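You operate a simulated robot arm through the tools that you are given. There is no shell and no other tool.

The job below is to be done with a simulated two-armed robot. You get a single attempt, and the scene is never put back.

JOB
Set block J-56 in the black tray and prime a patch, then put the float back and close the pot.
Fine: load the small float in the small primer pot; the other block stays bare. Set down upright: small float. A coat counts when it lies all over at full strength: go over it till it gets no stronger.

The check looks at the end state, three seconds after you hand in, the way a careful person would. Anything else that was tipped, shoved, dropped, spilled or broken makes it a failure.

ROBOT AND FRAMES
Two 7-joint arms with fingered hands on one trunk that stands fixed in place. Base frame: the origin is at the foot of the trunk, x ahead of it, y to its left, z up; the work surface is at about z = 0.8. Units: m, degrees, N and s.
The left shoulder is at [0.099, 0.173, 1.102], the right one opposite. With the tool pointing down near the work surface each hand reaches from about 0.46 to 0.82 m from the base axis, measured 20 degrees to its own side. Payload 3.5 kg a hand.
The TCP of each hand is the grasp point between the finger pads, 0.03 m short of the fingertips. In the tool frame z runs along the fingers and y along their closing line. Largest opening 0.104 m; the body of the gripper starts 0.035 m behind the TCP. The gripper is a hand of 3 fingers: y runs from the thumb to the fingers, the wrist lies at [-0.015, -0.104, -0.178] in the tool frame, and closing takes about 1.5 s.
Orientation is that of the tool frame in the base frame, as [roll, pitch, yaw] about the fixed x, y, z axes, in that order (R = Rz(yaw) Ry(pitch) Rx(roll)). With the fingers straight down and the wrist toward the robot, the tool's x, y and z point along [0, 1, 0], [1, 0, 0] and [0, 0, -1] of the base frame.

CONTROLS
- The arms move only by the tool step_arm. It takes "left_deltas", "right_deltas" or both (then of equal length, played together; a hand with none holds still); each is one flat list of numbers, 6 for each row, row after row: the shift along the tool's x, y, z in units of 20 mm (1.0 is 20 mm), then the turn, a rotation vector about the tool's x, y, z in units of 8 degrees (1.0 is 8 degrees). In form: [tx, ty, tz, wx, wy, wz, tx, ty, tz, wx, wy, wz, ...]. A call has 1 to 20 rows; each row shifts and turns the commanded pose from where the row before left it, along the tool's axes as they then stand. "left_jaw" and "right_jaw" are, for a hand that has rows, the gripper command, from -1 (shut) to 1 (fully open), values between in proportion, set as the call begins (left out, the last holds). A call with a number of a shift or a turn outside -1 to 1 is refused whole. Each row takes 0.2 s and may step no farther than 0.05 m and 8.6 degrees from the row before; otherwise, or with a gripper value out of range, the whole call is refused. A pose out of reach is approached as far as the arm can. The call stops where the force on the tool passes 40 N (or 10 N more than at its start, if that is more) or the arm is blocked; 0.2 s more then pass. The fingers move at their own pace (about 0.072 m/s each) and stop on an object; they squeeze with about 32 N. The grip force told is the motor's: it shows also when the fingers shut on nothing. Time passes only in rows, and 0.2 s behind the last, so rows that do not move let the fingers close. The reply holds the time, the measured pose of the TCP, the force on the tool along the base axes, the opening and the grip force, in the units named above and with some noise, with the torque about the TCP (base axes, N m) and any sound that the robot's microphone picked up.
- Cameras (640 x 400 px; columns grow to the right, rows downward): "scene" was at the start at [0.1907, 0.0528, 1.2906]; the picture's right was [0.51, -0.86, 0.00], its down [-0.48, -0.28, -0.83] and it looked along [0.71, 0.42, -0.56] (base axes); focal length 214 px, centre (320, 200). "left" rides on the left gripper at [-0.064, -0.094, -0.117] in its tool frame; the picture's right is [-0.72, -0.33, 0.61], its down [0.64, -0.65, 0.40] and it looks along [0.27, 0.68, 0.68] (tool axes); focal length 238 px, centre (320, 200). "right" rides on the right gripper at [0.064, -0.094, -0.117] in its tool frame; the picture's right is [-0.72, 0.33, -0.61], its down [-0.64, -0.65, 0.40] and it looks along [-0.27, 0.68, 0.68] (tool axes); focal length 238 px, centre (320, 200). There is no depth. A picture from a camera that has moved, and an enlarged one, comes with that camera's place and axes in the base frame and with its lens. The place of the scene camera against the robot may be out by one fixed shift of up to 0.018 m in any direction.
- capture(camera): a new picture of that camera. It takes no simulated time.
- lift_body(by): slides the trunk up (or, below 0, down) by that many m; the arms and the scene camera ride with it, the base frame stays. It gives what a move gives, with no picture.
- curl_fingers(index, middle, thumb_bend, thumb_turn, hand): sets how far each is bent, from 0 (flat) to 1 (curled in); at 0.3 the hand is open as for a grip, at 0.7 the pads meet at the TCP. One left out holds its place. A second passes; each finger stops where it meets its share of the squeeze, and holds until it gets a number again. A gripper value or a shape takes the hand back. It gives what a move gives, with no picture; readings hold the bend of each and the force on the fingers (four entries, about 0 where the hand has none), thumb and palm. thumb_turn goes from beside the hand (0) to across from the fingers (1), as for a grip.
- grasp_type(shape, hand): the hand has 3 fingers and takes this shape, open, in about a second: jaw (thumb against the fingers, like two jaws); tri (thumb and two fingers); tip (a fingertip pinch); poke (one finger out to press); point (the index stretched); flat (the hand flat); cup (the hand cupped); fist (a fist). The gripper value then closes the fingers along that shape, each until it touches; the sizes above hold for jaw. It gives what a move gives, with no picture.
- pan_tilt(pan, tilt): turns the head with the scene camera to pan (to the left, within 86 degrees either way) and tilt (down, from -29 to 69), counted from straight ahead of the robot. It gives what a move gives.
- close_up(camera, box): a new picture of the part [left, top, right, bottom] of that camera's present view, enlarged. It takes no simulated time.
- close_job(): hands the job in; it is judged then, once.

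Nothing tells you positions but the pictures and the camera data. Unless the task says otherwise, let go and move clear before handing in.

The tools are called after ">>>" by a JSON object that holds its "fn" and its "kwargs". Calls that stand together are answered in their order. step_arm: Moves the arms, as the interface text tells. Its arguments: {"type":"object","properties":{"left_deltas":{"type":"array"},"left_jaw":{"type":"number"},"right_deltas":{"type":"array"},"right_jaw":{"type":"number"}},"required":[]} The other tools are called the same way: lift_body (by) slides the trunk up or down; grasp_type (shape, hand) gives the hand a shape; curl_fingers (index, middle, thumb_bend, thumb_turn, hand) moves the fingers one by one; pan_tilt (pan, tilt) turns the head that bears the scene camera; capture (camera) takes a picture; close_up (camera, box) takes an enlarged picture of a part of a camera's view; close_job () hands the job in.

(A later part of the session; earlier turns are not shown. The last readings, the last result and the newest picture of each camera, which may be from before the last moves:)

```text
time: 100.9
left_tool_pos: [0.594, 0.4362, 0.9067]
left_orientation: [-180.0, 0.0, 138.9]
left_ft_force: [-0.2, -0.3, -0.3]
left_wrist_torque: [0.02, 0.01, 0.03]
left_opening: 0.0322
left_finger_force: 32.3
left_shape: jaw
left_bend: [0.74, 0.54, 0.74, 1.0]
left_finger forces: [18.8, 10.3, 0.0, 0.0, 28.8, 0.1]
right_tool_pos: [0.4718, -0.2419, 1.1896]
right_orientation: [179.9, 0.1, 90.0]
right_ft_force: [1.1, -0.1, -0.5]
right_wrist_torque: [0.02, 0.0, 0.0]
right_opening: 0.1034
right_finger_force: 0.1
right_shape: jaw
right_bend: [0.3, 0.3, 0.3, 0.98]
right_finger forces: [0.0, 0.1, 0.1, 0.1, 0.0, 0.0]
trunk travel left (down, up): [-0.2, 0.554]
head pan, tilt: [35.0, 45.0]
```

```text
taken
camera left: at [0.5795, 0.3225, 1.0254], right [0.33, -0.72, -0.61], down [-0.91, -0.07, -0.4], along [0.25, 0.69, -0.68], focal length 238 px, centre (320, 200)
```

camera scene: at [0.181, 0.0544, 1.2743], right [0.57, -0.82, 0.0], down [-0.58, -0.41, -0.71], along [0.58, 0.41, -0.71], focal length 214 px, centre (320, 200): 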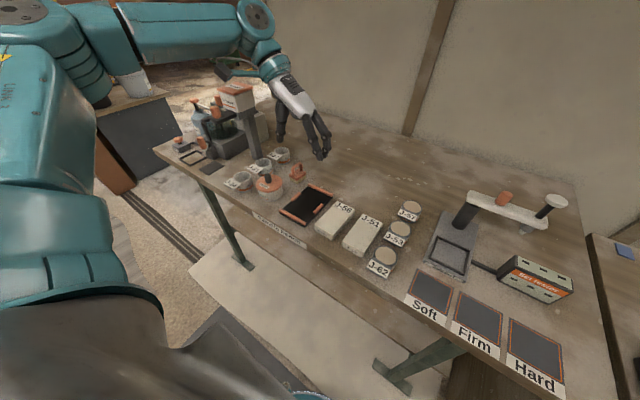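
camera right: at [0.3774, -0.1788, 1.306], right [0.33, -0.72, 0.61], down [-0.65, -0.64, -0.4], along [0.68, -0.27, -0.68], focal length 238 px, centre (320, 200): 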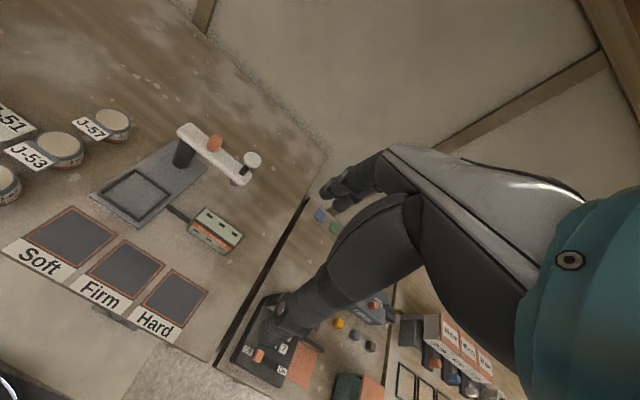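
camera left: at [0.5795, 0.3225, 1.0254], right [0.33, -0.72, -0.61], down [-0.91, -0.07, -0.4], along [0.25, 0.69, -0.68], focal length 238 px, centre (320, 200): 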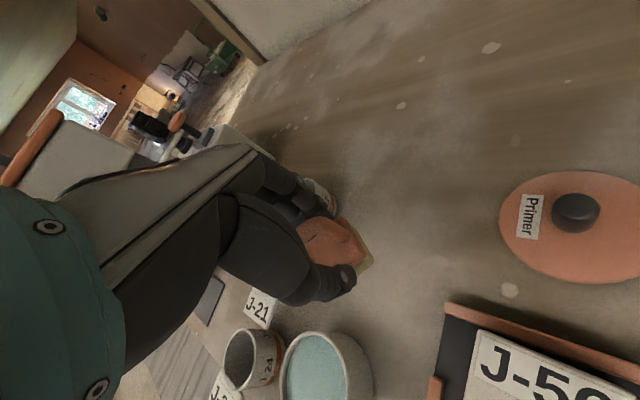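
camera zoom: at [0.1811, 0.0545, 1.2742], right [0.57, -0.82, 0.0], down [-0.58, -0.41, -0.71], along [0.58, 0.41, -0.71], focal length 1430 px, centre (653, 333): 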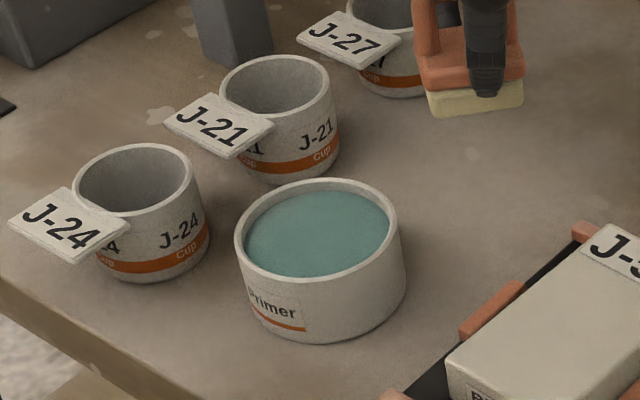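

The pot's inner opening is about 67 mm and the primer sits about 4 mm below the rim (z≈0.839). I'll turn the hand to yaw 90 and bring the float over the pot's centre.

>>> {"fn": "step_arm", "kwargs": {"left_deltas": [0, 0, -0.5, 0, 0, 1, 0, 0, -0.7, 0, 0, 1, 0, 0, 0, 0, 0, 1, 0, 0, 0, 0, 0, 1, 0, 0, 0, 0, 0, 1, 0, 0, 0, 0, 0, 1, 0, 0, 0, 0, 0, 0.11, 0.05, -0.6, 0, 0, 0, 0, 0.05, -0.8, 0, 0, 0, 0, 0.05, -0.8, 0, 0, 0, 0, 0.05, -0.8, 0, 0, 0, 0, 0.05, -0.8, 0, 0, 0, 0, 0.05, -0.8, 0, 0, 0, 0, 0.05, -0.6, 0, 0, 0, 0, 0, 0, 0, 0, 0, 0]}}

>>> {"fn": "capture", "kwargs": {"camera": "left"}}

>>> {"fn": "close_up", "kwargs": {"camera": "left", "box": [260, 180, 460, 340]}}

>>> {"fn": "close_up", "kwargs": {"camera": "scene", "box": [220, 120, 320, 210]}}

```text
time: 104.1
left_tool_pos: [0.4896, 0.4442, 0.9315]
left_orientation: [-180.0, 0.0, 90.1]
left_ft_force: [0.0, 0.2, -1.2]
left_wrist_torque: [0.03, 0.0, 0.02]
left_opening: 0.0322
left_finger_force: 31.9
left_shape: jaw
left_bend: [0.74, 0.54, 0.74, 1.0]
left_finger forces: [18.7, 10.3, 0.0, 0.0, 28.7, 0.0]
right_tool_pos: [0.4703, -0.2415, 1.1894]
right_orientation: [180.0, 0.0, 90.0]
right_ft_force: [0.1, 0.6, 0.1]
right_wrist_torque: [0.0, -0.01, 0.0]
right_opening: 0.1036
right_finger_force: 0.1
right_shape: jaw
right_bend: [0.3, 0.3, 0.3, 0.98]
right_finger forces: [0.0, 0.0, 0.1, 0.0, 0.0, 0.0]
trunk travel left (down, up): [-0.2, 0.554]
head pan, tilt: [35.0, 45.0]
```

```text
taken
camera left: at [0.395, 0.3797, 1.0498], right [-0.33, -0.72, -0.61], down [-0.65, 0.64, -0.4], along [0.68, 0.27, -0.68], focal length 238 px, centre (320, 200)
```

left: 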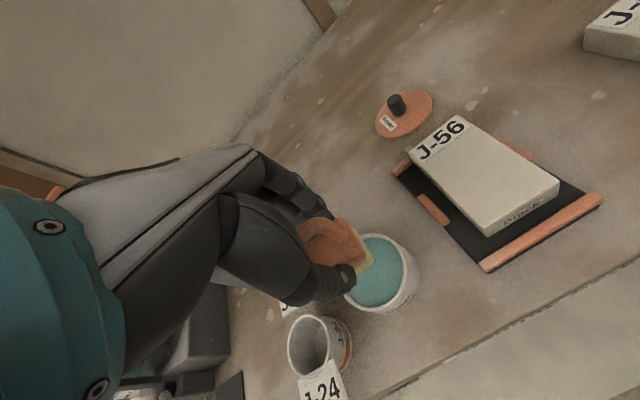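

```text
2.50 times, centred on (360, 260) of left
camera zoom: at [0.395, 0.3797, 1.0498], right [-0.33, -0.72, -0.61], down [-0.65, 0.64, -0.4], along [0.68, 0.27, -0.68], focal length 596 px, centre (220, 50)
```

zoom: 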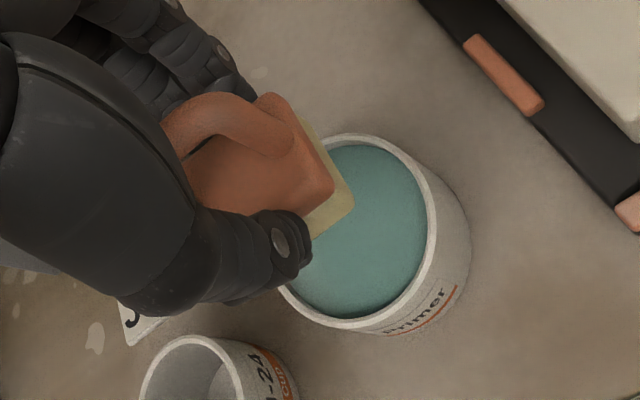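

```text
4.44 times, centred on (270, 165) of scene
camera zoom: at [0.1809, 0.0545, 1.2743], right [0.57, -0.82, 0.0], down [-0.58, -0.41, -0.71], along [0.58, 0.41, -0.71], focal length 953 px, centre (542, 356)
```

zoom: 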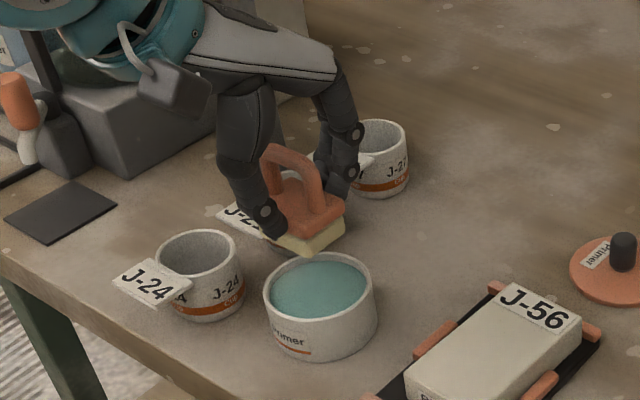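

The pot's centre computes to about (0.489, 0.4474). I'll shift about 3 mm and lower until the sole is just above the rim, then recheck.

>>> {"fn": "step_arm", "kwargs": {"left_deltas": [-0.17, -0.1, 0.3, 0, 0, 0, 0, 0, 0.7, 0, 0, 0, 0, 0, 0.7, 0, 0, 0, 0, 0, 0, 0, 0, 0]}}

>>> {"fn": "close_up", "kwargs": {"camera": "left", "box": [260, 180, 420, 320]}}

>>> {"fn": "close_up", "kwargs": {"camera": "scene", "box": [230, 130, 310, 200]}}

>>> {"fn": "capture", "kwargs": {"camera": "right"}}

```text
time: 105.1
left_tool_pos: [0.4864, 0.4404, 0.8978]
left_orientation: [-179.9, 0.0, 90.1]
left_ft_force: [-0.8, -0.7, -1.0]
left_wrist_torque: [0.0, -0.02, -0.02]
left_opening: 0.0324
left_finger_force: 31.6
left_shape: jaw
left_bend: [0.74, 0.54, 0.74, 1.0]
left_finger forces: [18.8, 10.3, 0.0, 0.0, 28.8, 0.0]
right_tool_pos: [0.47, -0.2421, 1.1898]
right_orientation: [-179.9, 0.1, 90.0]
right_ft_force: [0.6, -0.8, 0.8]
right_wrist_torque: [-0.01, 0.02, 0.01]
right_opening: 0.1036
right_finger_force: 0.0
right_shape: jaw
right_bend: [0.3, 0.3, 0.3, 0.98]
right_finger forces: [0.1, 0.1, 0.0, 0.0, 0.0, 0.0]
trunk travel left (down, up): [-0.2, 0.554]
head pan, tilt: [35.0, 45.0]
```

```text
2.86 times, centred on (340, 250) of left
camera zoom: at [0.3936, 0.3759, 1.0155], right [-0.33, -0.72, -0.61], down [-0.65, 0.64, -0.4], along [0.68, 0.27, -0.68], focal length 681 px, centre (263, 57)
```

zoom: 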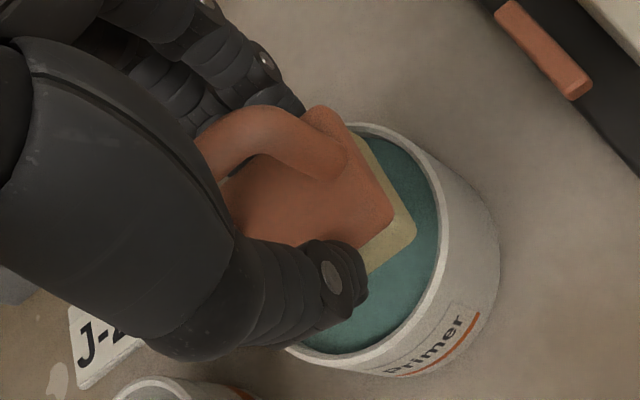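

```text
5.71 times, centred on (270, 165) of scene
camera zoom: at [0.181, 0.0544, 1.2743], right [0.57, -0.82, 0.0], down [-0.58, -0.41, -0.71], along [0.58, 0.41, -0.71], focal length 1226 px, centre (606, 400)
```

zoom: 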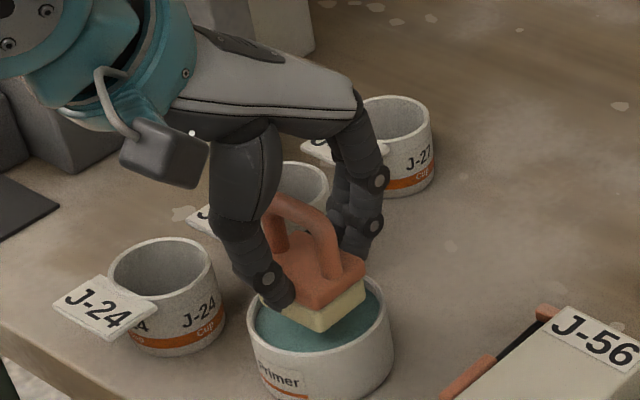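

```text
taken
camera right: at [0.3774, -0.1788, 1.306], right [0.33, -0.72, 0.61], down [-0.65, -0.64, -0.4], along [0.68, -0.27, -0.68], focal length 238 px, centre (320, 200)
```

right: 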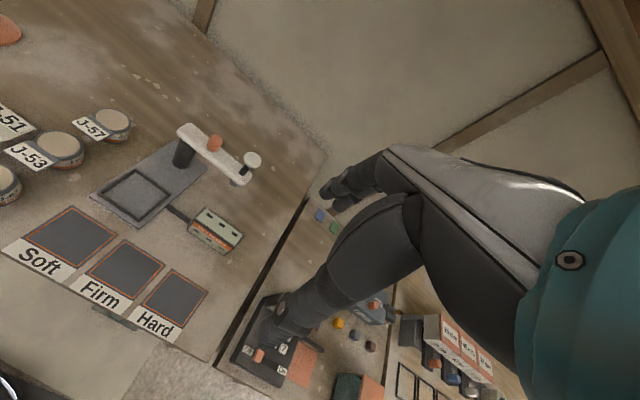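

Centred over the opening. I'll descend gently into the primer, watching for rim contact.

>>> {"fn": "step_arm", "kwargs": {"left_deltas": [0.03, 0.05, 0.25, 0, 0, 0, 0, 0, 0.2, 0, 0, 0, 0, 0, 0, 0, 0, 0]}}

>>> {"fn": "close_up", "kwargs": {"camera": "left", "box": [260, 180, 420, 320]}}

>>> {"fn": "close_up", "kwargs": {"camera": "scene", "box": [230, 130, 310, 200]}}

```text
time: 105.9
left_tool_pos: [0.4876, 0.4415, 0.8882]
left_orientation: [-179.9, -0.1, 90.1]
left_ft_force: [-0.1, 0.5, -0.8]
left_wrist_torque: [-0.02, -0.02, 0.01]
left_opening: 0.0324
left_finger_force: 32.6
left_shape: jaw
left_bend: [0.74, 0.54, 0.74, 1.0]
left_finger forces: [18.7, 10.2, 0.0, 0.0, 28.8, 0.1]
right_tool_pos: [0.4709, -0.2425, 1.1889]
right_orientation: [-180.0, 0.1, 90.0]
right_ft_force: [-0.4, -0.2, -0.2]
right_wrist_torque: [0.0, 0.0, 0.04]
right_opening: 0.1035
right_finger_force: 0.0
right_shape: jaw
right_bend: [0.3, 0.3, 0.3, 0.98]
right_finger forces: [0.1, 0.1, 0.0, 0.0, 0.0, 0.0]
trunk travel left (down, up): [-0.2, 0.554]
head pan, tilt: [35.0, 45.0]
```

```text
2.86 times, centred on (340, 250) of left
camera zoom: at [0.3941, 0.3767, 1.0063], right [-0.33, -0.72, -0.61], down [-0.65, 0.64, -0.4], along [0.68, 0.27, -0.68], focal length 681 px, centre (263, 57)
```

zoom: 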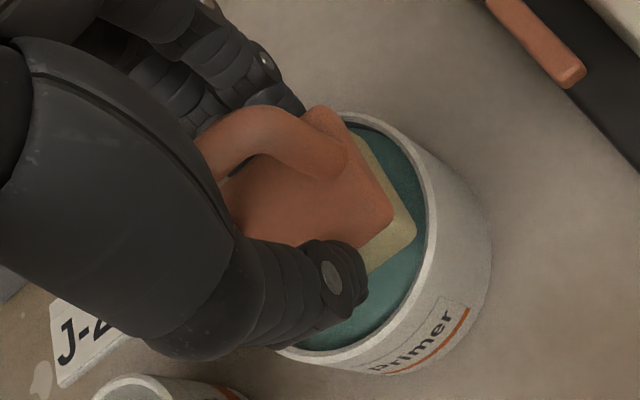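

```text
5.71 times, centred on (270, 165) of scene
camera zoom: at [0.181, 0.0545, 1.2743], right [0.57, -0.82, 0.0], down [-0.58, -0.41, -0.71], along [0.58, 0.41, -0.71], focal length 1226 px, centre (606, 400)
```

zoom: 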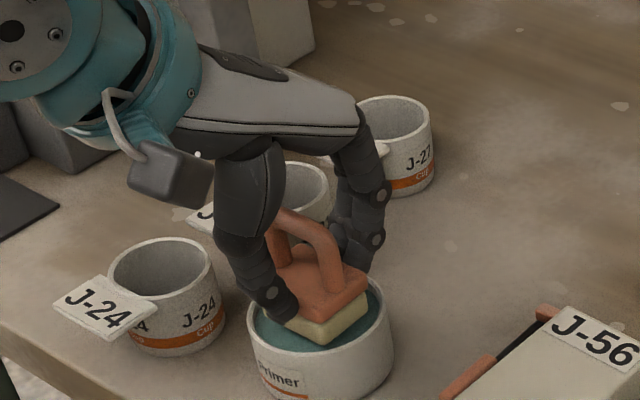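

>>> {"fn": "step_arm", "kwargs": {"left_deltas": [0, 0, 0.15, 0, 0, 0, 0, 0, 0.15, 0, 0, 0, 0, 0, 0, 0, 0, 0]}}

>>> {"fn": "close_up", "kwargs": {"camera": "left", "box": [300, 180, 400, 280]}}

>>> {"fn": "close_up", "kwargs": {"camera": "scene", "box": [250, 160, 300, 200]}}

```text
time: 106.7
left_tool_pos: [0.4893, 0.4414, 0.8843]
left_orientation: [179.9, -0.1, 90.1]
left_ft_force: [2.6, 3.1, 11.5]
left_wrist_torque: [0.0, 0.1, -0.03]
left_opening: 0.0328
left_finger_force: 32.0
left_shape: jaw
left_bend: [0.74, 0.53, 0.74, 1.0]
left_finger forces: [21.2, 12.3, 0.1, 0.0, 31.6, 0.1]
right_tool_pos: [0.4703, -0.2422, 1.1914]
right_orientation: [180.0, 0.0, 90.0]
right_ft_force: [0.4, 0.6, 0.6]
right_wrist_torque: [0.0, -0.01, 0.02]
right_opening: 0.1038
right_finger_force: 0.1
right_shape: jaw
right_bend: [0.3, 0.3, 0.3, 0.98]
right_finger forces: [0.0, 0.1, 0.0, 0.0, 0.1, 0.0]
trunk travel left (down, up): [-0.2, 0.554]
head pan, tilt: [35.0, 45.0]
```

```text
4.00 times, centred on (350, 230) of left
camera zoom: at [0.394, 0.3765, 1.0017], right [-0.32, -0.72, -0.62], down [-0.65, 0.64, -0.41], along [0.69, 0.27, -0.68], focal length 953 px, centre (200, 80)
```

zoom: 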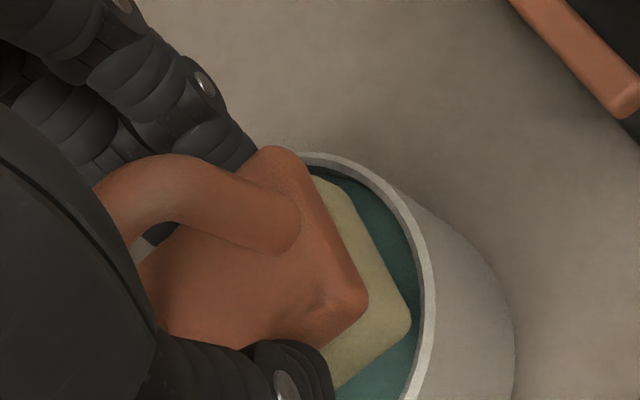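

```text
10.00 times, centred on (275, 180) of scene
camera zoom: at [0.1804, 0.054, 1.2745], right [0.57, -0.82, 0.0], down [-0.58, -0.41, -0.71], along [0.58, 0.41, -0.71], focal length 2145 px, centre (770, 400)
```

zoom: 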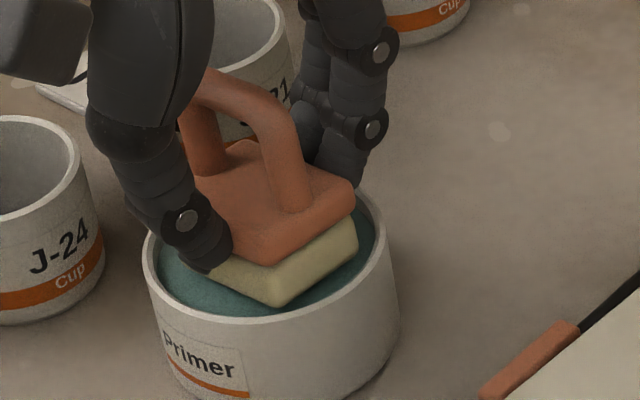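

The sole is pressing the primer surface with about 11 N. I'll hold a moment to soak, then lift to check the load.

>>> {"fn": "step_arm", "kwargs": {"left_deltas": [0, 0, 0, 0, 0, 0, 0, 0, 0, 0, 0, 0, 0, 0, 0, 0, 0, 0, 0, 0, 0, 0, 0, 0, 0, 0, 0, 0, 0, 0]}}

>>> {"fn": "step_arm", "kwargs": {"left_deltas": [0, 0, -0.2, 0, 0, 0, 0, 0, -0.3, 0, 0, 0, 0, 0, -0.5, 0, 0, 0, 0, 0, -0.7, 0, 0, 0, 0, 0, -0.6, 0, 0, 0, 0, 0, 0, 0, 0, 0]}}

>>> {"fn": "close_up", "kwargs": {"camera": "left", "box": [260, 180, 420, 320]}}

>>> {"fn": "close_up", "kwargs": {"camera": "scene", "box": [240, 130, 310, 200]}}

```text
time: 107.9
left_tool_pos: [0.4887, 0.4413, 0.8841]
left_orientation: [179.8, -0.2, 90.1]
left_ft_force: [4.5, 3.9, 17.0]
left_wrist_torque: [0.02, 0.03, 0.06]
left_opening: 0.0331
left_finger_force: 32.2
left_shape: jaw
left_bend: [0.74, 0.53, 0.75, 1.0]
left_finger forces: [23.2, 13.0, 0.0, 0.1, 32.2, 0.0]
right_tool_pos: [0.4693, -0.2433, 1.1891]
right_orientation: [180.0, 0.0, 89.9]
right_ft_force: [0.1, 0.1, 0.7]
right_wrist_torque: [-0.02, -0.04, -0.03]
right_opening: 0.1037
right_finger_force: 0.1
right_shape: jaw
right_bend: [0.3, 0.3, 0.3, 0.98]
right_finger forces: [0.0, 0.0, 0.0, 0.0, 0.0, 0.0]
trunk travel left (down, up): [-0.2, 0.554]
head pan, tilt: [35.0, 45.0]
```

```text
time: 109.3
left_tool_pos: [0.487, 0.4402, 0.9279]
left_orientation: [-179.8, 0.2, 90.0]
left_ft_force: [-0.4, -0.2, -0.4]
left_wrist_torque: [-0.04, -0.03, 0.01]
left_opening: 0.033
left_finger_force: 31.9
left_shape: jaw
left_bend: [0.74, 0.53, 0.75, 1.0]
left_finger forces: [20.4, 10.9, 0.0, 0.1, 31.3, 0.0]
right_tool_pos: [0.4707, -0.2422, 1.1903]
right_orientation: [-180.0, 0.0, 90.0]
right_ft_force: [0.5, -0.5, 0.0]
right_wrist_torque: [-0.05, 0.03, -0.03]
right_opening: 0.1033
right_finger_force: 0.2
right_shape: jaw
right_bend: [0.3, 0.3, 0.3, 0.98]
right_finger forces: [0.0, 0.0, 0.1, 0.0, 0.0, 0.0]
trunk travel left (down, up): [-0.2, 0.554]
head pan, tilt: [35.0, 45.0]
```

```text
2.86 times, centred on (340, 250) of left
camera zoom: at [0.3925, 0.3765, 1.046], right [-0.33, -0.72, -0.61], down [-0.65, 0.64, -0.4], along [0.68, 0.27, -0.68], focal length 681 px, centre (263, 57)
```

zoom: 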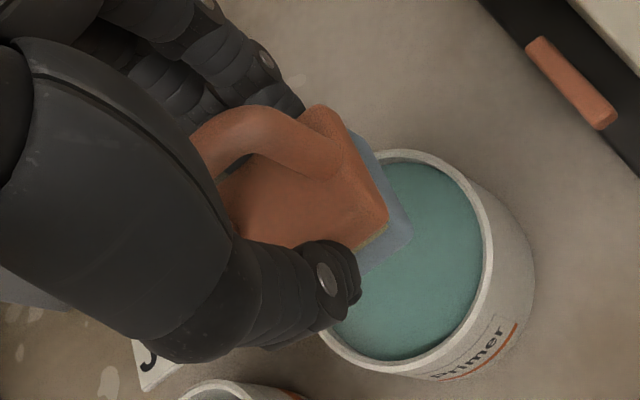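

```text
5.71 times, centred on (275, 165) of scene
camera zoom: at [0.181, 0.0545, 1.2742], right [0.57, -0.82, 0.0], down [-0.58, -0.41, -0.71], along [0.58, 0.41, -0.71], focal length 1226 px, centre (577, 400)
```

zoom: 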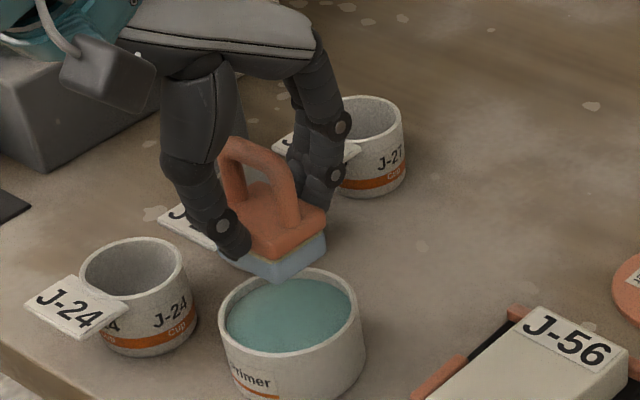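

The sole turned blue-grey, so the float is loaded. I'll carry it over the near half of block J-56 in the tray.

>>> {"fn": "step_arm", "kwargs": {"left_deltas": [-0.5, 0, 0, 0, 0, 0, -0.8, 0, 0, 0, 0, 0, -0.9, 0.02, 0, 0, 0, 0, -0.9, 0.02, 0, 0, 0, 0, -0.9, 0.02, 0, 0, 0, 0, -0.9, 0, 0, 0, 0, 0, -0.8, 0, 0, 0, 0, 0, -0.6, 0, 0, 0, 0, 0, 0, 0, 0, 0, 0, 0]}}

>>> {"fn": "capture", "kwargs": {"camera": "left"}}

>>> {"fn": "close_up", "kwargs": {"camera": "left", "box": [260, 160, 460, 340]}}

>>> {"fn": "close_up", "kwargs": {"camera": "scene", "box": [240, 130, 360, 240]}}

```text
time: 111.3
left_tool_pos: [0.4899, 0.3156, 0.9273]
left_orientation: [-180.0, 0.1, 90.1]
left_ft_force: [-0.8, 0.3, -1.2]
left_wrist_torque: [-0.04, -0.01, -0.01]
left_opening: 0.0329
left_finger_force: 32.2
left_shape: jaw
left_bend: [0.74, 0.53, 0.75, 1.0]
left_finger forces: [20.2, 10.9, 0.1, 0.0, 31.2, 0.0]
right_tool_pos: [0.47, -0.2419, 1.1884]
right_orientation: [-179.9, 0.0, 90.0]
right_ft_force: [-0.3, -0.3, -0.2]
right_wrist_torque: [0.01, 0.0, -0.01]
right_opening: 0.1035
right_finger_force: 0.0
right_shape: jaw
right_bend: [0.3, 0.3, 0.3, 0.98]
right_finger forces: [0.0, 0.0, 0.0, 0.0, 0.0, 0.1]
trunk travel left (down, up): [-0.2, 0.554]
head pan, tilt: [35.0, 45.0]
```

```text
taken
camera left: at [0.3953, 0.251, 1.046], right [-0.33, -0.72, -0.61], down [-0.65, 0.64, -0.4], along [0.68, 0.27, -0.68], focal length 238 px, centre (320, 200)
```

left: 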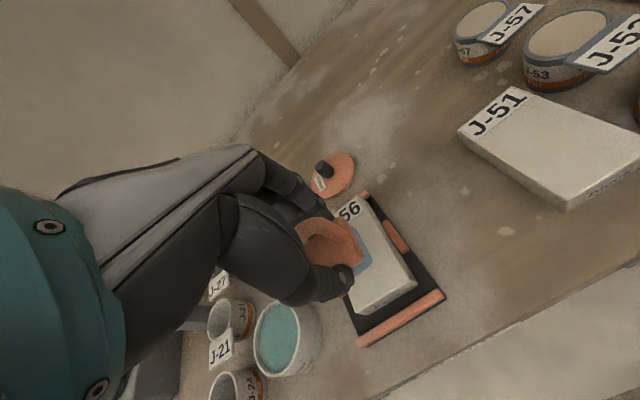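

```text
2.22 times, centred on (360, 250) of left
camera zoom: at [0.3953, 0.251, 1.046], right [-0.33, -0.72, -0.61], down [-0.65, 0.64, -0.4], along [0.68, 0.27, -0.68], focal length 530 px, centre (231, 89)
```

zoom: 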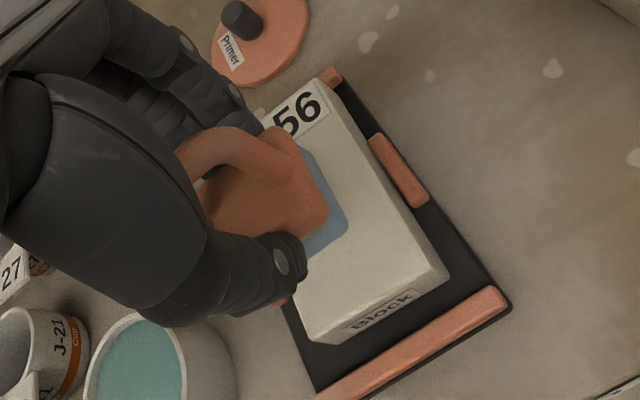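

```text
3.64 times, centred on (300, 185) of scene
camera zoom: at [0.181, 0.0545, 1.2743], right [0.57, -0.82, 0.0], down [-0.58, -0.41, -0.71], along [0.58, 0.41, -0.71], focal length 780 px, centre (393, 254)
```

zoom: 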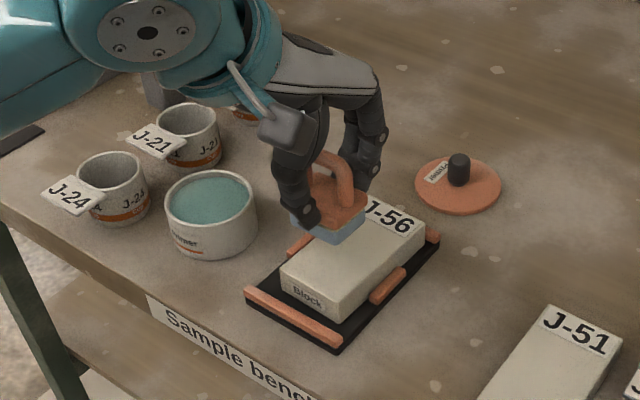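

The float hangs level over the block (top z≈0.833). I'll start at the near right corner: shift slightly and descend to touch.

>>> {"fn": "step_arm", "kwargs": {"left_deltas": [-0.3, -0.17, 0.4, 0, 0, 0, -0.3, -0.17, 0.7, 0, 0, 0, 0, 0, 0.7, 0, 0, 0, 0, 0, 0.3, 0, 0, 0, 0, 0, 0, 0, 0, 0]}}

>>> {"fn": "step_arm", "kwargs": {"left_deltas": [0, 0, 0.1, 0, 0, 0, 0, 0, 0, 0, 0, 0]}}

>>> {"fn": "step_arm", "kwargs": {"left_deltas": [0, 0, 0.1, 0, 0, 0, 0, 0, 0, 0, 0, 0]}}

```text
time: 112.5
left_tool_pos: [0.4825, 0.3029, 0.8876]
left_orientation: [-179.9, 0.1, 90.0]
left_ft_force: [0.2, -0.9, -1.3]
left_wrist_torque: [-0.03, -0.01, 0.02]
left_opening: 0.0326
left_finger_force: 31.3
left_shape: jaw
left_bend: [0.74, 0.53, 0.75, 1.0]
left_finger forces: [20.3, 11.0, 0.1, 0.0, 31.2, 0.0]
right_tool_pos: [0.4696, -0.242, 1.1892]
right_orientation: [-180.0, 0.0, 90.0]
right_ft_force: [-1.1, 0.2, -0.6]
right_wrist_torque: [0.0, -0.03, -0.02]
right_opening: 0.1036
right_finger_force: 0.0
right_shape: jaw
right_bend: [0.3, 0.3, 0.3, 0.98]
right_finger forces: [0.0, 0.0, 0.0, 0.0, 0.1, 0.1]
trunk travel left (down, up): [-0.2, 0.554]
head pan, tilt: [35.0, 45.0]
```

```text
time: 113.1
left_tool_pos: [0.4828, 0.3037, 0.885]
left_orientation: [179.9, 0.0, 90.1]
left_ft_force: [-0.3, 0.3, -0.3]
left_wrist_torque: [-0.01, 0.03, 0.01]
left_opening: 0.0332
left_finger_force: 32.5
left_shape: jaw
left_bend: [0.74, 0.53, 0.75, 1.0]
left_finger forces: [20.3, 10.9, 0.1, 0.1, 31.2, 0.0]
right_tool_pos: [0.4703, -0.2427, 1.1901]
right_orientation: [179.9, 0.0, 90.0]
right_ft_force: [0.1, 0.0, 0.8]
right_wrist_torque: [0.01, -0.02, -0.01]
right_opening: 0.1035
right_finger_force: 0.0
right_shape: jaw
right_bend: [0.3, 0.3, 0.3, 0.98]
right_finger forces: [0.1, 0.0, 0.1, 0.0, 0.0, 0.1]
trunk travel left (down, up): [-0.2, 0.554]
head pan, tilt: [35.0, 45.0]
```

```text
time: 113.7
left_tool_pos: [0.4828, 0.3033, 0.8824]
left_orientation: [-180.0, 0.0, 90.0]
left_ft_force: [-0.1, -1.1, -0.5]
left_wrist_torque: [0.01, -0.02, -0.01]
left_opening: 0.033
left_finger_force: 31.9
left_shape: jaw
left_bend: [0.74, 0.53, 0.75, 1.0]
left_finger forces: [20.2, 11.1, 0.1, 0.0, 31.3, 0.1]
right_tool_pos: [0.4694, -0.2418, 1.1891]
right_orientation: [-180.0, 0.0, 90.0]
right_ft_force: [-1.0, -0.5, 1.1]
right_wrist_torque: [0.01, 0.01, 0.01]
right_opening: 0.1036
right_finger_force: 0.1
right_shape: jaw
right_bend: [0.3, 0.3, 0.3, 0.98]
right_finger forces: [0.1, 0.0, 0.0, 0.0, 0.0, 0.0]
trunk travel left (down, up): [-0.2, 0.554]
head pan, tilt: [35.0, 45.0]
```

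>>> {"fn": "step_arm", "kwargs": {"left_deltas": [0, 0, 0.1, 0, 0, 0, 0, 0, 0, 0, 0, 0]}}

>>> {"fn": "step_arm", "kwargs": {"left_deltas": [0, 0, 0.05, 0, 0, 0, 0, 0, 0, 0, 0, 0]}}

>>> {"fn": "close_up", "kwargs": {"camera": "left", "box": [260, 180, 460, 340]}}

>>> {"fn": "close_up", "kwargs": {"camera": "scene", "box": [260, 150, 350, 230]}}

```text
time: 114.3
left_tool_pos: [0.4815, 0.3024, 0.8818]
left_orientation: [179.9, 0.0, 90.1]
left_ft_force: [0.2, -0.1, 5.5]
left_wrist_torque: [-0.02, -0.14, -0.01]
left_opening: 0.0329
left_finger_force: 32.1
left_shape: jaw
left_bend: [0.74, 0.53, 0.75, 1.0]
left_finger forces: [20.0, 12.1, 0.1, 0.1, 32.2, 0.0]
right_tool_pos: [0.4697, -0.2414, 1.189]
right_orientation: [-180.0, 0.0, 90.0]
right_ft_force: [-1.1, 0.5, 0.8]
right_wrist_torque: [0.02, 0.0, -0.02]
right_opening: 0.1035
right_finger_force: 0.0
right_shape: jaw
right_bend: [0.3, 0.3, 0.3, 0.98]
right_finger forces: [0.0, 0.0, 0.0, 0.0, 0.0, 0.1]
trunk travel left (down, up): [-0.2, 0.554]
head pan, tilt: [35.0, 45.0]
```

```text
time: 114.9
left_tool_pos: [0.4816, 0.3028, 0.8815]
left_orientation: [179.9, 0.0, 90.0]
left_ft_force: [-0.1, -0.2, 11.6]
left_wrist_torque: [0.05, -0.17, -0.02]
left_opening: 0.0333
left_finger_force: 31.7
left_shape: jaw
left_bend: [0.74, 0.53, 0.74, 1.0]
left_finger forces: [20.2, 12.8, 0.0, 0.0, 33.1, 0.0]
right_tool_pos: [0.4697, -0.2429, 1.1905]
right_orientation: [179.9, 0.0, 90.0]
right_ft_force: [0.0, -0.1, 1.0]
right_wrist_torque: [0.02, 0.0, 0.0]
right_opening: 0.1037
right_finger_force: 0.0
right_shape: jaw
right_bend: [0.3, 0.3, 0.3, 0.98]
right_finger forces: [0.0, 0.0, 0.0, 0.0, 0.1, 0.0]
trunk travel left (down, up): [-0.2, 0.554]
head pan, tilt: [35.0, 45.0]
```

```text
2.50 times, centred on (360, 260) of left
camera zoom: at [0.3869, 0.2387, 0.9993], right [-0.32, -0.72, -0.61], down [-0.65, 0.64, -0.41], along [0.69, 0.27, -0.68], focal length 596 px, centre (220, 50)
```

zoom: 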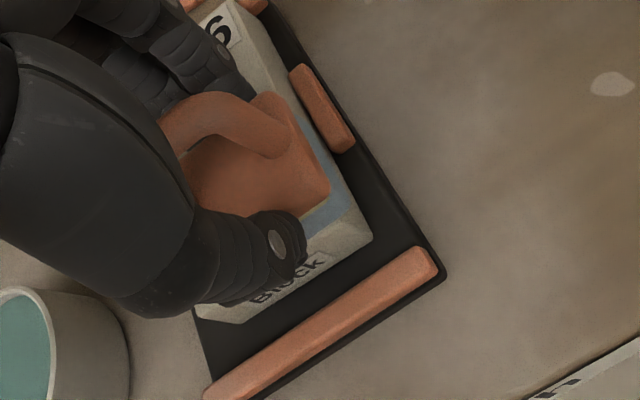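

```text
5.00 times, centred on (305, 190) of scene
camera zoom: at [0.1802, 0.0539, 1.2745], right [0.57, -0.82, 0.0], down [-0.58, -0.41, -0.71], along [0.58, 0.41, -0.71], focal length 1072 px, centre (395, 250)
```

zoom: 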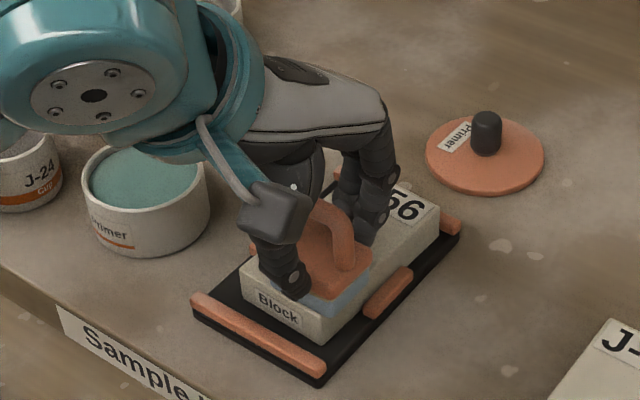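

Contact at about 11 N. I'll ease pressure slightly and make the first stroke along the block's length, then look at the mark it leaves.

>>> {"fn": "step_arm", "kwargs": {"left_deltas": [0, 0, -0.05, -0.1, 0, 0, 0, 0.4, 0, 0, 0, 0, 0, 0.4, 0, 0, 0, 0, 0, 0.4, 0, 0, 0, 0, 0, 0.4, 0, 0, 0, 0, 0, 0.4, 0, 0, 0, 0, 0, 0.4, 0, 0, 0, 0, 0, 0, 0, 0, 0, 0]}}

>>> {"fn": "close_up", "kwargs": {"camera": "left", "box": [260, 180, 460, 340]}}

>>> {"fn": "close_up", "kwargs": {"camera": "scene", "box": [260, 150, 350, 230]}}

```text
time: 116.7
left_tool_pos: [0.5301, 0.3049, 0.8815]
left_orientation: [179.1, 0.0, 90.0]
left_ft_force: [-4.5, 0.5, 7.1]
left_wrist_torque: [-0.01, 0.05, 0.04]
left_opening: 0.0333
left_finger_force: 32.0
left_shape: jaw
left_bend: [0.74, 0.53, 0.74, 1.0]
left_finger forces: [19.5, 11.2, 0.0, 0.1, 34.2, 0.1]
right_tool_pos: [0.4697, -0.2425, 1.1898]
right_orientation: [180.0, 0.1, 90.0]
right_ft_force: [0.8, -1.0, -0.1]
right_wrist_torque: [-0.01, 0.03, -0.01]
right_opening: 0.1035
right_finger_force: 0.0
right_shape: jaw
right_bend: [0.3, 0.3, 0.3, 0.98]
right_finger forces: [0.1, 0.0, 0.0, 0.0, 0.0, 0.1]
trunk travel left (down, up): [-0.2, 0.554]
head pan, tilt: [35.0, 45.0]
```

```text
2.50 times, centred on (360, 260) of left
camera zoom: at [0.4334, 0.2392, 0.9984], right [-0.32, -0.72, -0.62], down [-0.65, 0.64, -0.41], along [0.69, 0.27, -0.67], focal length 596 px, centre (220, 50)
```

zoom: 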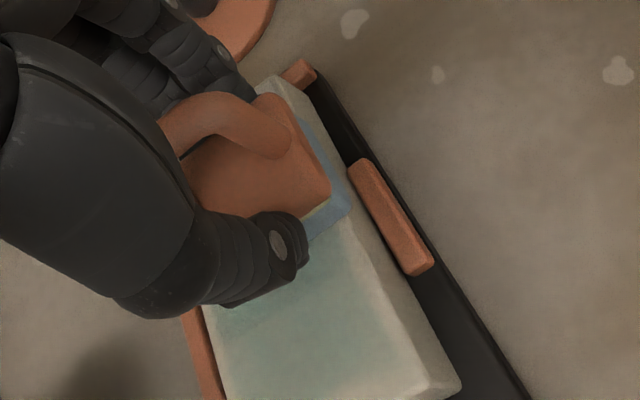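

```text
5.00 times, centred on (305, 190) of scene
camera zoom: at [0.1802, 0.0541, 1.2744], right [0.57, -0.82, 0.0], down [-0.58, -0.41, -0.71], along [0.58, 0.41, -0.71], focal length 1072 px, centre (395, 250)
```

zoom: 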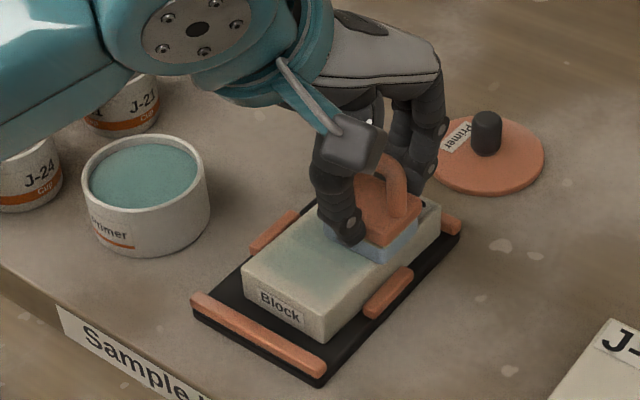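

The coat shows as a teal tint. I'll lift slightly to see exactly where it was laid.

>>> {"fn": "step_arm", "kwargs": {"left_deltas": [0, 0, -0.5, 0, 0, 0, 0, 0, -0.8, 0, 0, 0, 0, 0.9, -0.7, 0, 0, 0, 0, 0.9, 0, 0, 0, 0, 0, 0, 0, 0, 0, 0]}}

>>> {"fn": "close_up", "kwargs": {"camera": "left", "box": [260, 180, 500, 400]}}

>>> {"fn": "close_up", "kwargs": {"camera": "scene", "box": [265, 155, 345, 230]}}

```text
time: 117.9
left_tool_pos: [0.5658, 0.3029, 0.922]
left_orientation: [179.4, -0.1, 89.9]
left_ft_force: [-0.5, -0.9, -0.5]
left_wrist_torque: [0.0, 0.01, -0.01]
left_opening: 0.0332
left_finger_force: 32.0
left_shape: jaw
left_bend: [0.74, 0.53, 0.75, 1.0]
left_finger forces: [20.6, 11.2, 0.1, 0.0, 31.8, 0.1]
right_tool_pos: [0.4709, -0.2416, 1.1888]
right_orientation: [179.9, 0.0, 90.0]
right_ft_force: [-0.3, 0.2, -0.4]
right_wrist_torque: [-0.03, 0.04, -0.04]
right_opening: 0.1037
right_finger_force: 0.1
right_shape: jaw
right_bend: [0.3, 0.3, 0.3, 0.98]
right_finger forces: [0.0, 0.0, 0.1, 0.0, 0.0, 0.0]
trunk travel left (down, up): [-0.2, 0.554]
head pan, tilt: [35.0, 45.0]
```

```text
1.82 times, centred on (380, 290) of left
camera zoom: at [0.47, 0.2382, 1.0388], right [-0.32, -0.72, -0.62], down [-0.65, 0.64, -0.41], along [0.69, 0.27, -0.67], focal length 433 px, centre (211, 36)
```

zoom: 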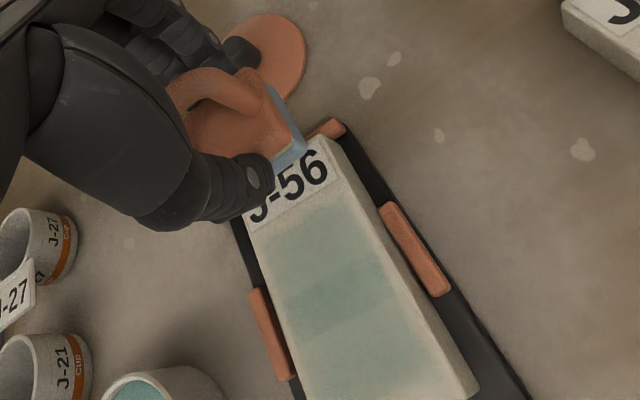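

```text
5.33 times, centred on (305, 192) of scene
camera zoom: at [0.1809, 0.0544, 1.2743], right [0.57, -0.82, 0.0], down [-0.58, -0.41, -0.71], along [0.58, 0.41, -0.71], focal length 1144 px, centre (400, 240)
```

zoom: 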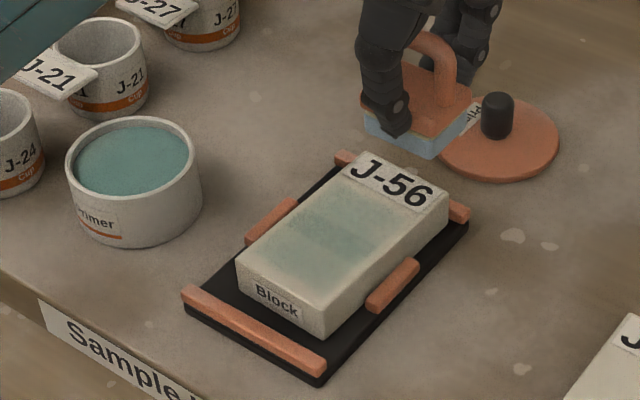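

>>> {"fn": "close_up", "kwargs": {"camera": "left", "box": [380, 250, 480, 400]}}

>>> {"fn": "close_up", "kwargs": {"camera": "scene", "box": [290, 175, 330, 220]}}

```text
2.67 times, centred on (430, 325) of left
camera zoom: at [0.47, 0.2382, 1.0388], right [-0.32, -0.72, -0.62], down [-0.65, 0.64, -0.41], along [0.69, 0.27, -0.67], focal length 636 px, centre (27, -133)
```

zoom: 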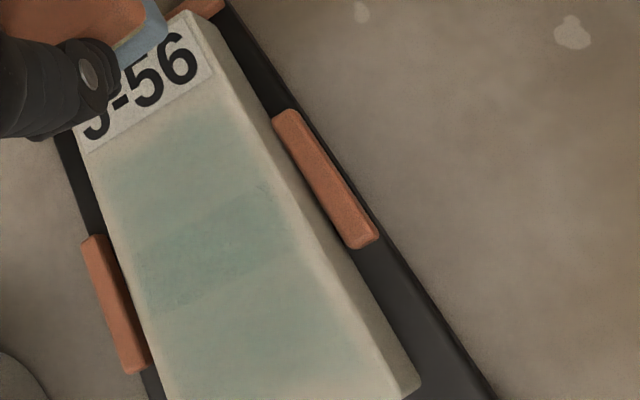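

```text
8.89 times, centred on (310, 198) of scene
camera zoom: at [0.1809, 0.0544, 1.2743], right [0.57, -0.82, 0.0], down [-0.58, -0.41, -0.71], along [0.58, 0.41, -0.71], focal length 1906 px, centre (409, 222)
```

zoom: 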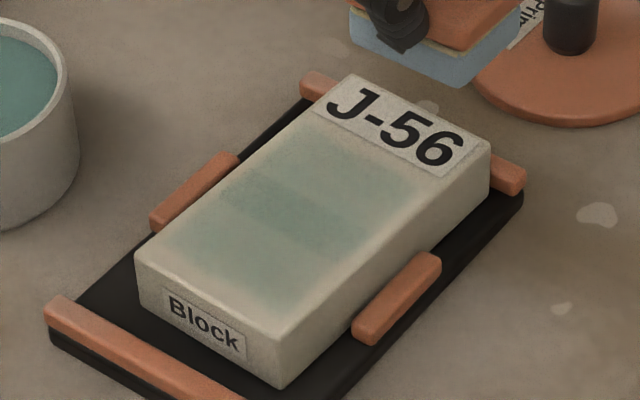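

The coat forms as a soft-edged patch between the near edge and the label, still faint. I'll come back down and work over it in both lanes.

>>> {"fn": "step_arm", "kwargs": {"left_deltas": [0.65, -1, 0, 0, 0, 0, 0, -0.4, 0.6, 0, 0, 0, 0, 0, 0.8, 0, 0, 0, 0, 0, 0.5, 0, 0, 0, 0, 0, 0.1, 0, 0, 0, 0, -0.48, 0, 0, 0, 0, 0, -0.48, 0, 0, 0, 0, 0, -0.48, 0, 0, 0, 0, 0, -0.48, 0, 0, 0, 0, 0, -0.48, 0, 0, 0, 0, 0, -0.48, 0, 0, 0, 0, -0.33, 0, 0, 0, 0, 0, -0.32, 0, 0, 0, 0, 0, 0, 0.48, 0, 0, 0, 0, 0, 0.48, 0, 0, 0, 0, 0, 0.48, 0, 0, 0, 0, 0, 0.48, 0, 0, 0, 0, 0, 0.48, 0, 0, 0, 0, 0, 0.48, 0, 0, 0, 0]}}

>>> {"fn": "close_up", "kwargs": {"camera": "left", "box": [260, 180, 460, 340]}}

>>> {"fn": "close_up", "kwargs": {"camera": "scene", "box": [275, 160, 345, 225]}}

```text
time: 121.9
left_tool_pos: [0.5382, 0.3024, 0.8811]
left_orientation: [179.2, 0.0, 90.1]
left_ft_force: [-1.5, -0.2, 2.7]
left_wrist_torque: [0.0, 0.02, 0.0]
left_opening: 0.0331
left_finger_force: 31.9
left_shape: jaw
left_bend: [0.74, 0.53, 0.74, 1.0]
left_finger forces: [20.2, 11.4, 0.0, 0.0, 32.7, 0.0]
right_tool_pos: [0.4708, -0.2426, 1.189]
right_orientation: [180.0, 0.0, 90.0]
right_ft_force: [0.0, 0.2, 0.3]
right_wrist_torque: [-0.02, 0.0, 0.02]
right_opening: 0.1035
right_finger_force: 0.1
right_shape: jaw
right_bend: [0.3, 0.3, 0.3, 0.98]
right_finger forces: [0.0, 0.0, 0.1, 0.1, 0.0, 0.0]
trunk travel left (down, up): [-0.2, 0.554]
head pan, tilt: [35.0, 45.0]
```

```text
2.50 times, centred on (360, 260) of left
camera zoom: at [0.442, 0.2385, 0.9986], right [-0.32, -0.72, -0.62], down [-0.65, 0.64, -0.41], along [0.69, 0.27, -0.67], focal length 596 px, centre (220, 50)
```

zoom: 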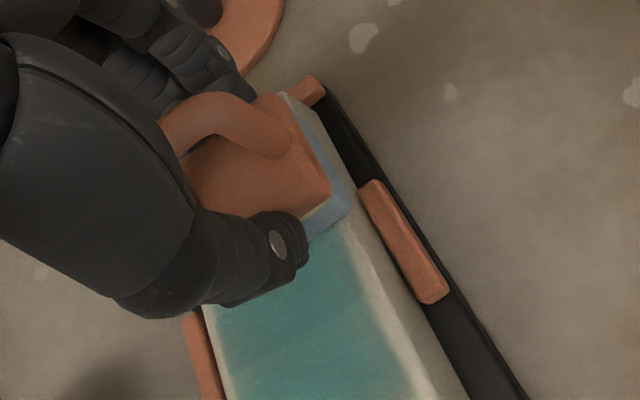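

```text
6.15 times, centred on (310, 192) of scene
camera zoom: at [0.1806, 0.0543, 1.2743], right [0.57, -0.82, 0.0], down [-0.58, -0.41, -0.71], along [0.58, 0.41, -0.71], focal length 1320 px, centre (382, 246)
```

zoom: 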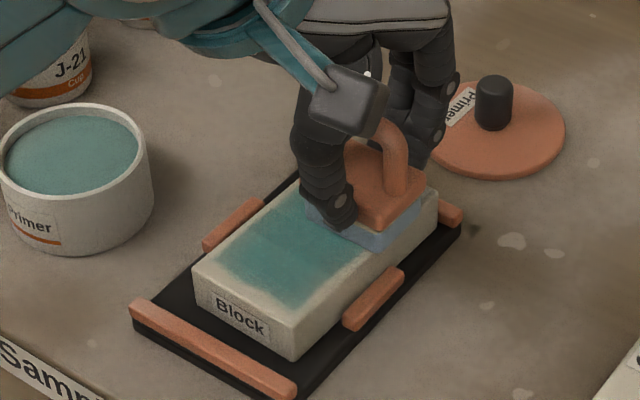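

The coat is strengthening clearly. I'll continue with slightly more pressure, covering three lanes.

>>> {"fn": "step_arm", "kwargs": {"left_deltas": [0, -0.5, 0.06, 0, 0, 0, 0, -0.52, 0, 0, 0, 0, 0, -0.52, 0, 0, 0, 0, 0, -0.52, 0, 0, 0, 0, 0, -0.52, 0, 0, 0, 0, 0, -0.52, 0, 0, 0, 0, 0.4, 0, 0, 0, 0, 0, 0, 0.52, 0, 0, 0, 0, 0, 0.52, 0, 0, 0, 0, 0, 0.52, 0, 0, 0, 0, 0, 0.52, 0, 0, 0, 0, 0, 0.52, 0, 0, 0, 0, 0, 0.52, 0, 0, 0, 0, 0.4, 0, 0, 0, 0, 0, 0, -0.52, 0, 0, 0, 0, 0, -0.52, 0, 0, 0, 0, 0, -0.52, 0, 0, 0, 0, 0, -0.52, 0, 0, 0, 0, 0, -0.52, 0, 0, 0, 0, 0, -0.5, 0, 0, 0, 0]}}

>>> {"fn": "close_up", "kwargs": {"camera": "left", "box": [260, 180, 460, 340]}}

>>> {"fn": "close_up", "kwargs": {"camera": "scene", "box": [275, 160, 345, 225]}}

```text
time: 126.1
left_tool_pos: [0.4782, 0.319, 0.8807]
left_orientation: [179.1, 0.0, 90.1]
left_ft_force: [6.5, 0.7, 16.5]
left_wrist_torque: [0.06, -0.17, 0.01]
left_opening: 0.0339
left_finger_force: 32.2
left_shape: jaw
left_bend: [0.74, 0.53, 0.75, 1.0]
left_finger forces: [23.2, 13.3, 0.0, 0.1, 30.3, 0.1]
right_tool_pos: [0.4693, -0.2423, 1.1899]
right_orientation: [-180.0, 0.0, 89.9]
right_ft_force: [0.0, 0.9, -0.6]
right_wrist_torque: [0.02, -0.02, -0.02]
right_opening: 0.1035
right_finger_force: 0.1
right_shape: jaw
right_bend: [0.3, 0.3, 0.3, 0.98]
right_finger forces: [0.0, 0.0, 0.1, 0.0, 0.0, 0.0]
trunk travel left (down, up): [-0.2, 0.554]
head pan, tilt: [35.0, 45.0]
```

```text
2.50 times, centred on (360, 260) of left
camera zoom: at [0.3804, 0.2539, 0.9969], right [-0.32, -0.72, -0.62], down [-0.65, 0.64, -0.42], along [0.69, 0.27, -0.67], focal length 596 px, centre (220, 50)
```

zoom: 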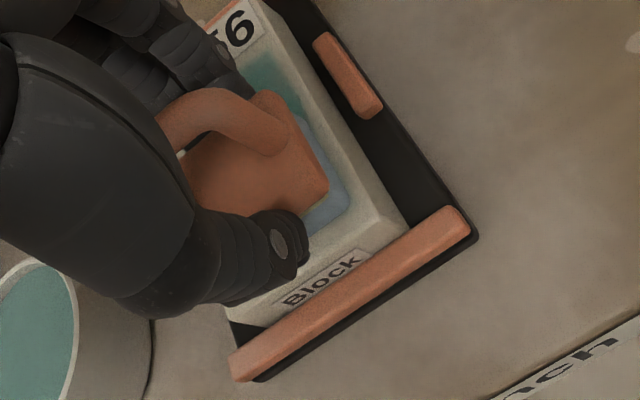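

```text
6.15 times, centred on (310, 192) of scene
camera zoom: at [0.1804, 0.0538, 1.2745], right [0.57, -0.82, 0.0], down [-0.58, -0.41, -0.71], along [0.58, 0.41, -0.71], focal length 1320 px, centre (382, 246)
```

zoom: 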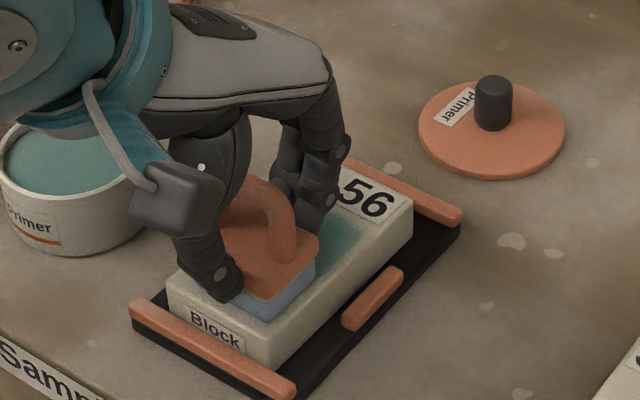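

The block slid about a centimetre against the tray's near bar under this pressure; it's still well inside the tray. I'll lift, inspect the coat, and then continue more lightly.

>>> {"fn": "step_arm", "kwargs": {"left_deltas": [0, 0, -0.3, 0, 0, 0, 0, 0, -0.8, 0, 0, 0, 0.8, 0, -0.9, 0, 0, 0, 1, 0, 0, 0, 0, 0, 1, 0, 0, 0, 0, 0, 1, 0, 0, 0, 0, 0, 0, 0, 0, 0, 0, 0]}}

>>> {"fn": "close_up", "kwargs": {"camera": "left", "box": [360, 150, 500, 290]}}

>>> {"fn": "close_up", "kwargs": {"camera": "scene", "box": [275, 165, 345, 230]}}

>>> {"fn": "capture", "kwargs": {"camera": "left"}}

```text
time: 127.7
left_tool_pos: [0.4757, 0.3961, 0.9187]
left_orientation: [179.3, 0.0, 89.9]
left_ft_force: [0.0, 0.6, -0.3]
left_wrist_torque: [0.0, 0.0, 0.01]
left_opening: 0.0338
left_finger_force: 31.9
left_shape: jaw
left_bend: [0.74, 0.53, 0.75, 1.0]
left_finger forces: [20.3, 10.9, 0.0, 0.0, 31.2, 0.1]
right_tool_pos: [0.4708, -0.242, 1.1894]
right_orientation: [180.0, -0.1, 89.9]
right_ft_force: [0.7, -0.5, -0.4]
right_wrist_torque: [0.01, 0.02, -0.01]
right_opening: 0.1036
right_finger_force: 0.0
right_shape: jaw
right_bend: [0.3, 0.3, 0.3, 0.98]
right_finger forces: [0.0, 0.0, 0.0, 0.0, 0.1, 0.0]
trunk travel left (down, up): [-0.2, 0.554]
head pan, tilt: [35.0, 45.0]
```

```text
2.86 times, centred on (430, 220) of left
camera zoom: at [0.3798, 0.3315, 1.0364], right [-0.32, -0.72, -0.62], down [-0.65, 0.64, -0.41], along [0.69, 0.27, -0.67], focal length 681 px, centre (6, 143)
```

zoom: 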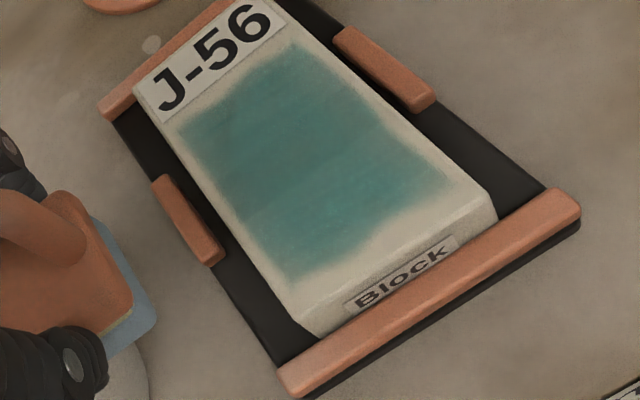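

```text
6.15 times, centred on (310, 198) of scene
camera zoom: at [0.181, 0.0545, 1.2742], right [0.57, -0.82, 0.0], down [-0.58, -0.41, -0.71], along [0.58, 0.41, -0.71], focal length 1320 px, centre (382, 215)
```

zoom: 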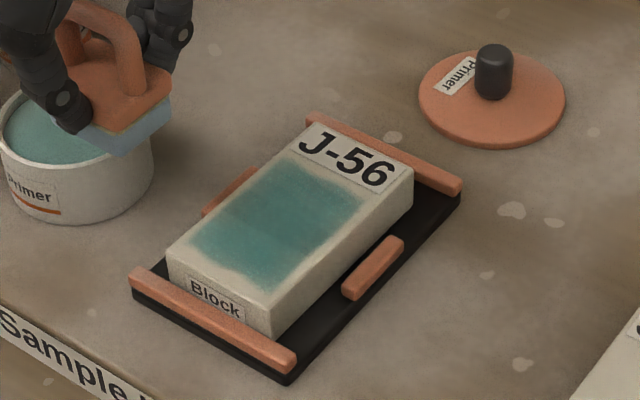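

```text
taken
camera left: at [0.3798, 0.3315, 1.0364], right [-0.32, -0.72, -0.62], down [-0.65, 0.64, -0.41], along [0.69, 0.27, -0.67], focal length 238 px, centre (320, 200)
```

left: 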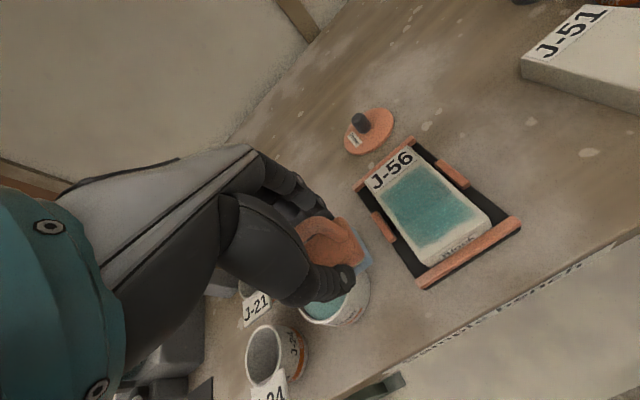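

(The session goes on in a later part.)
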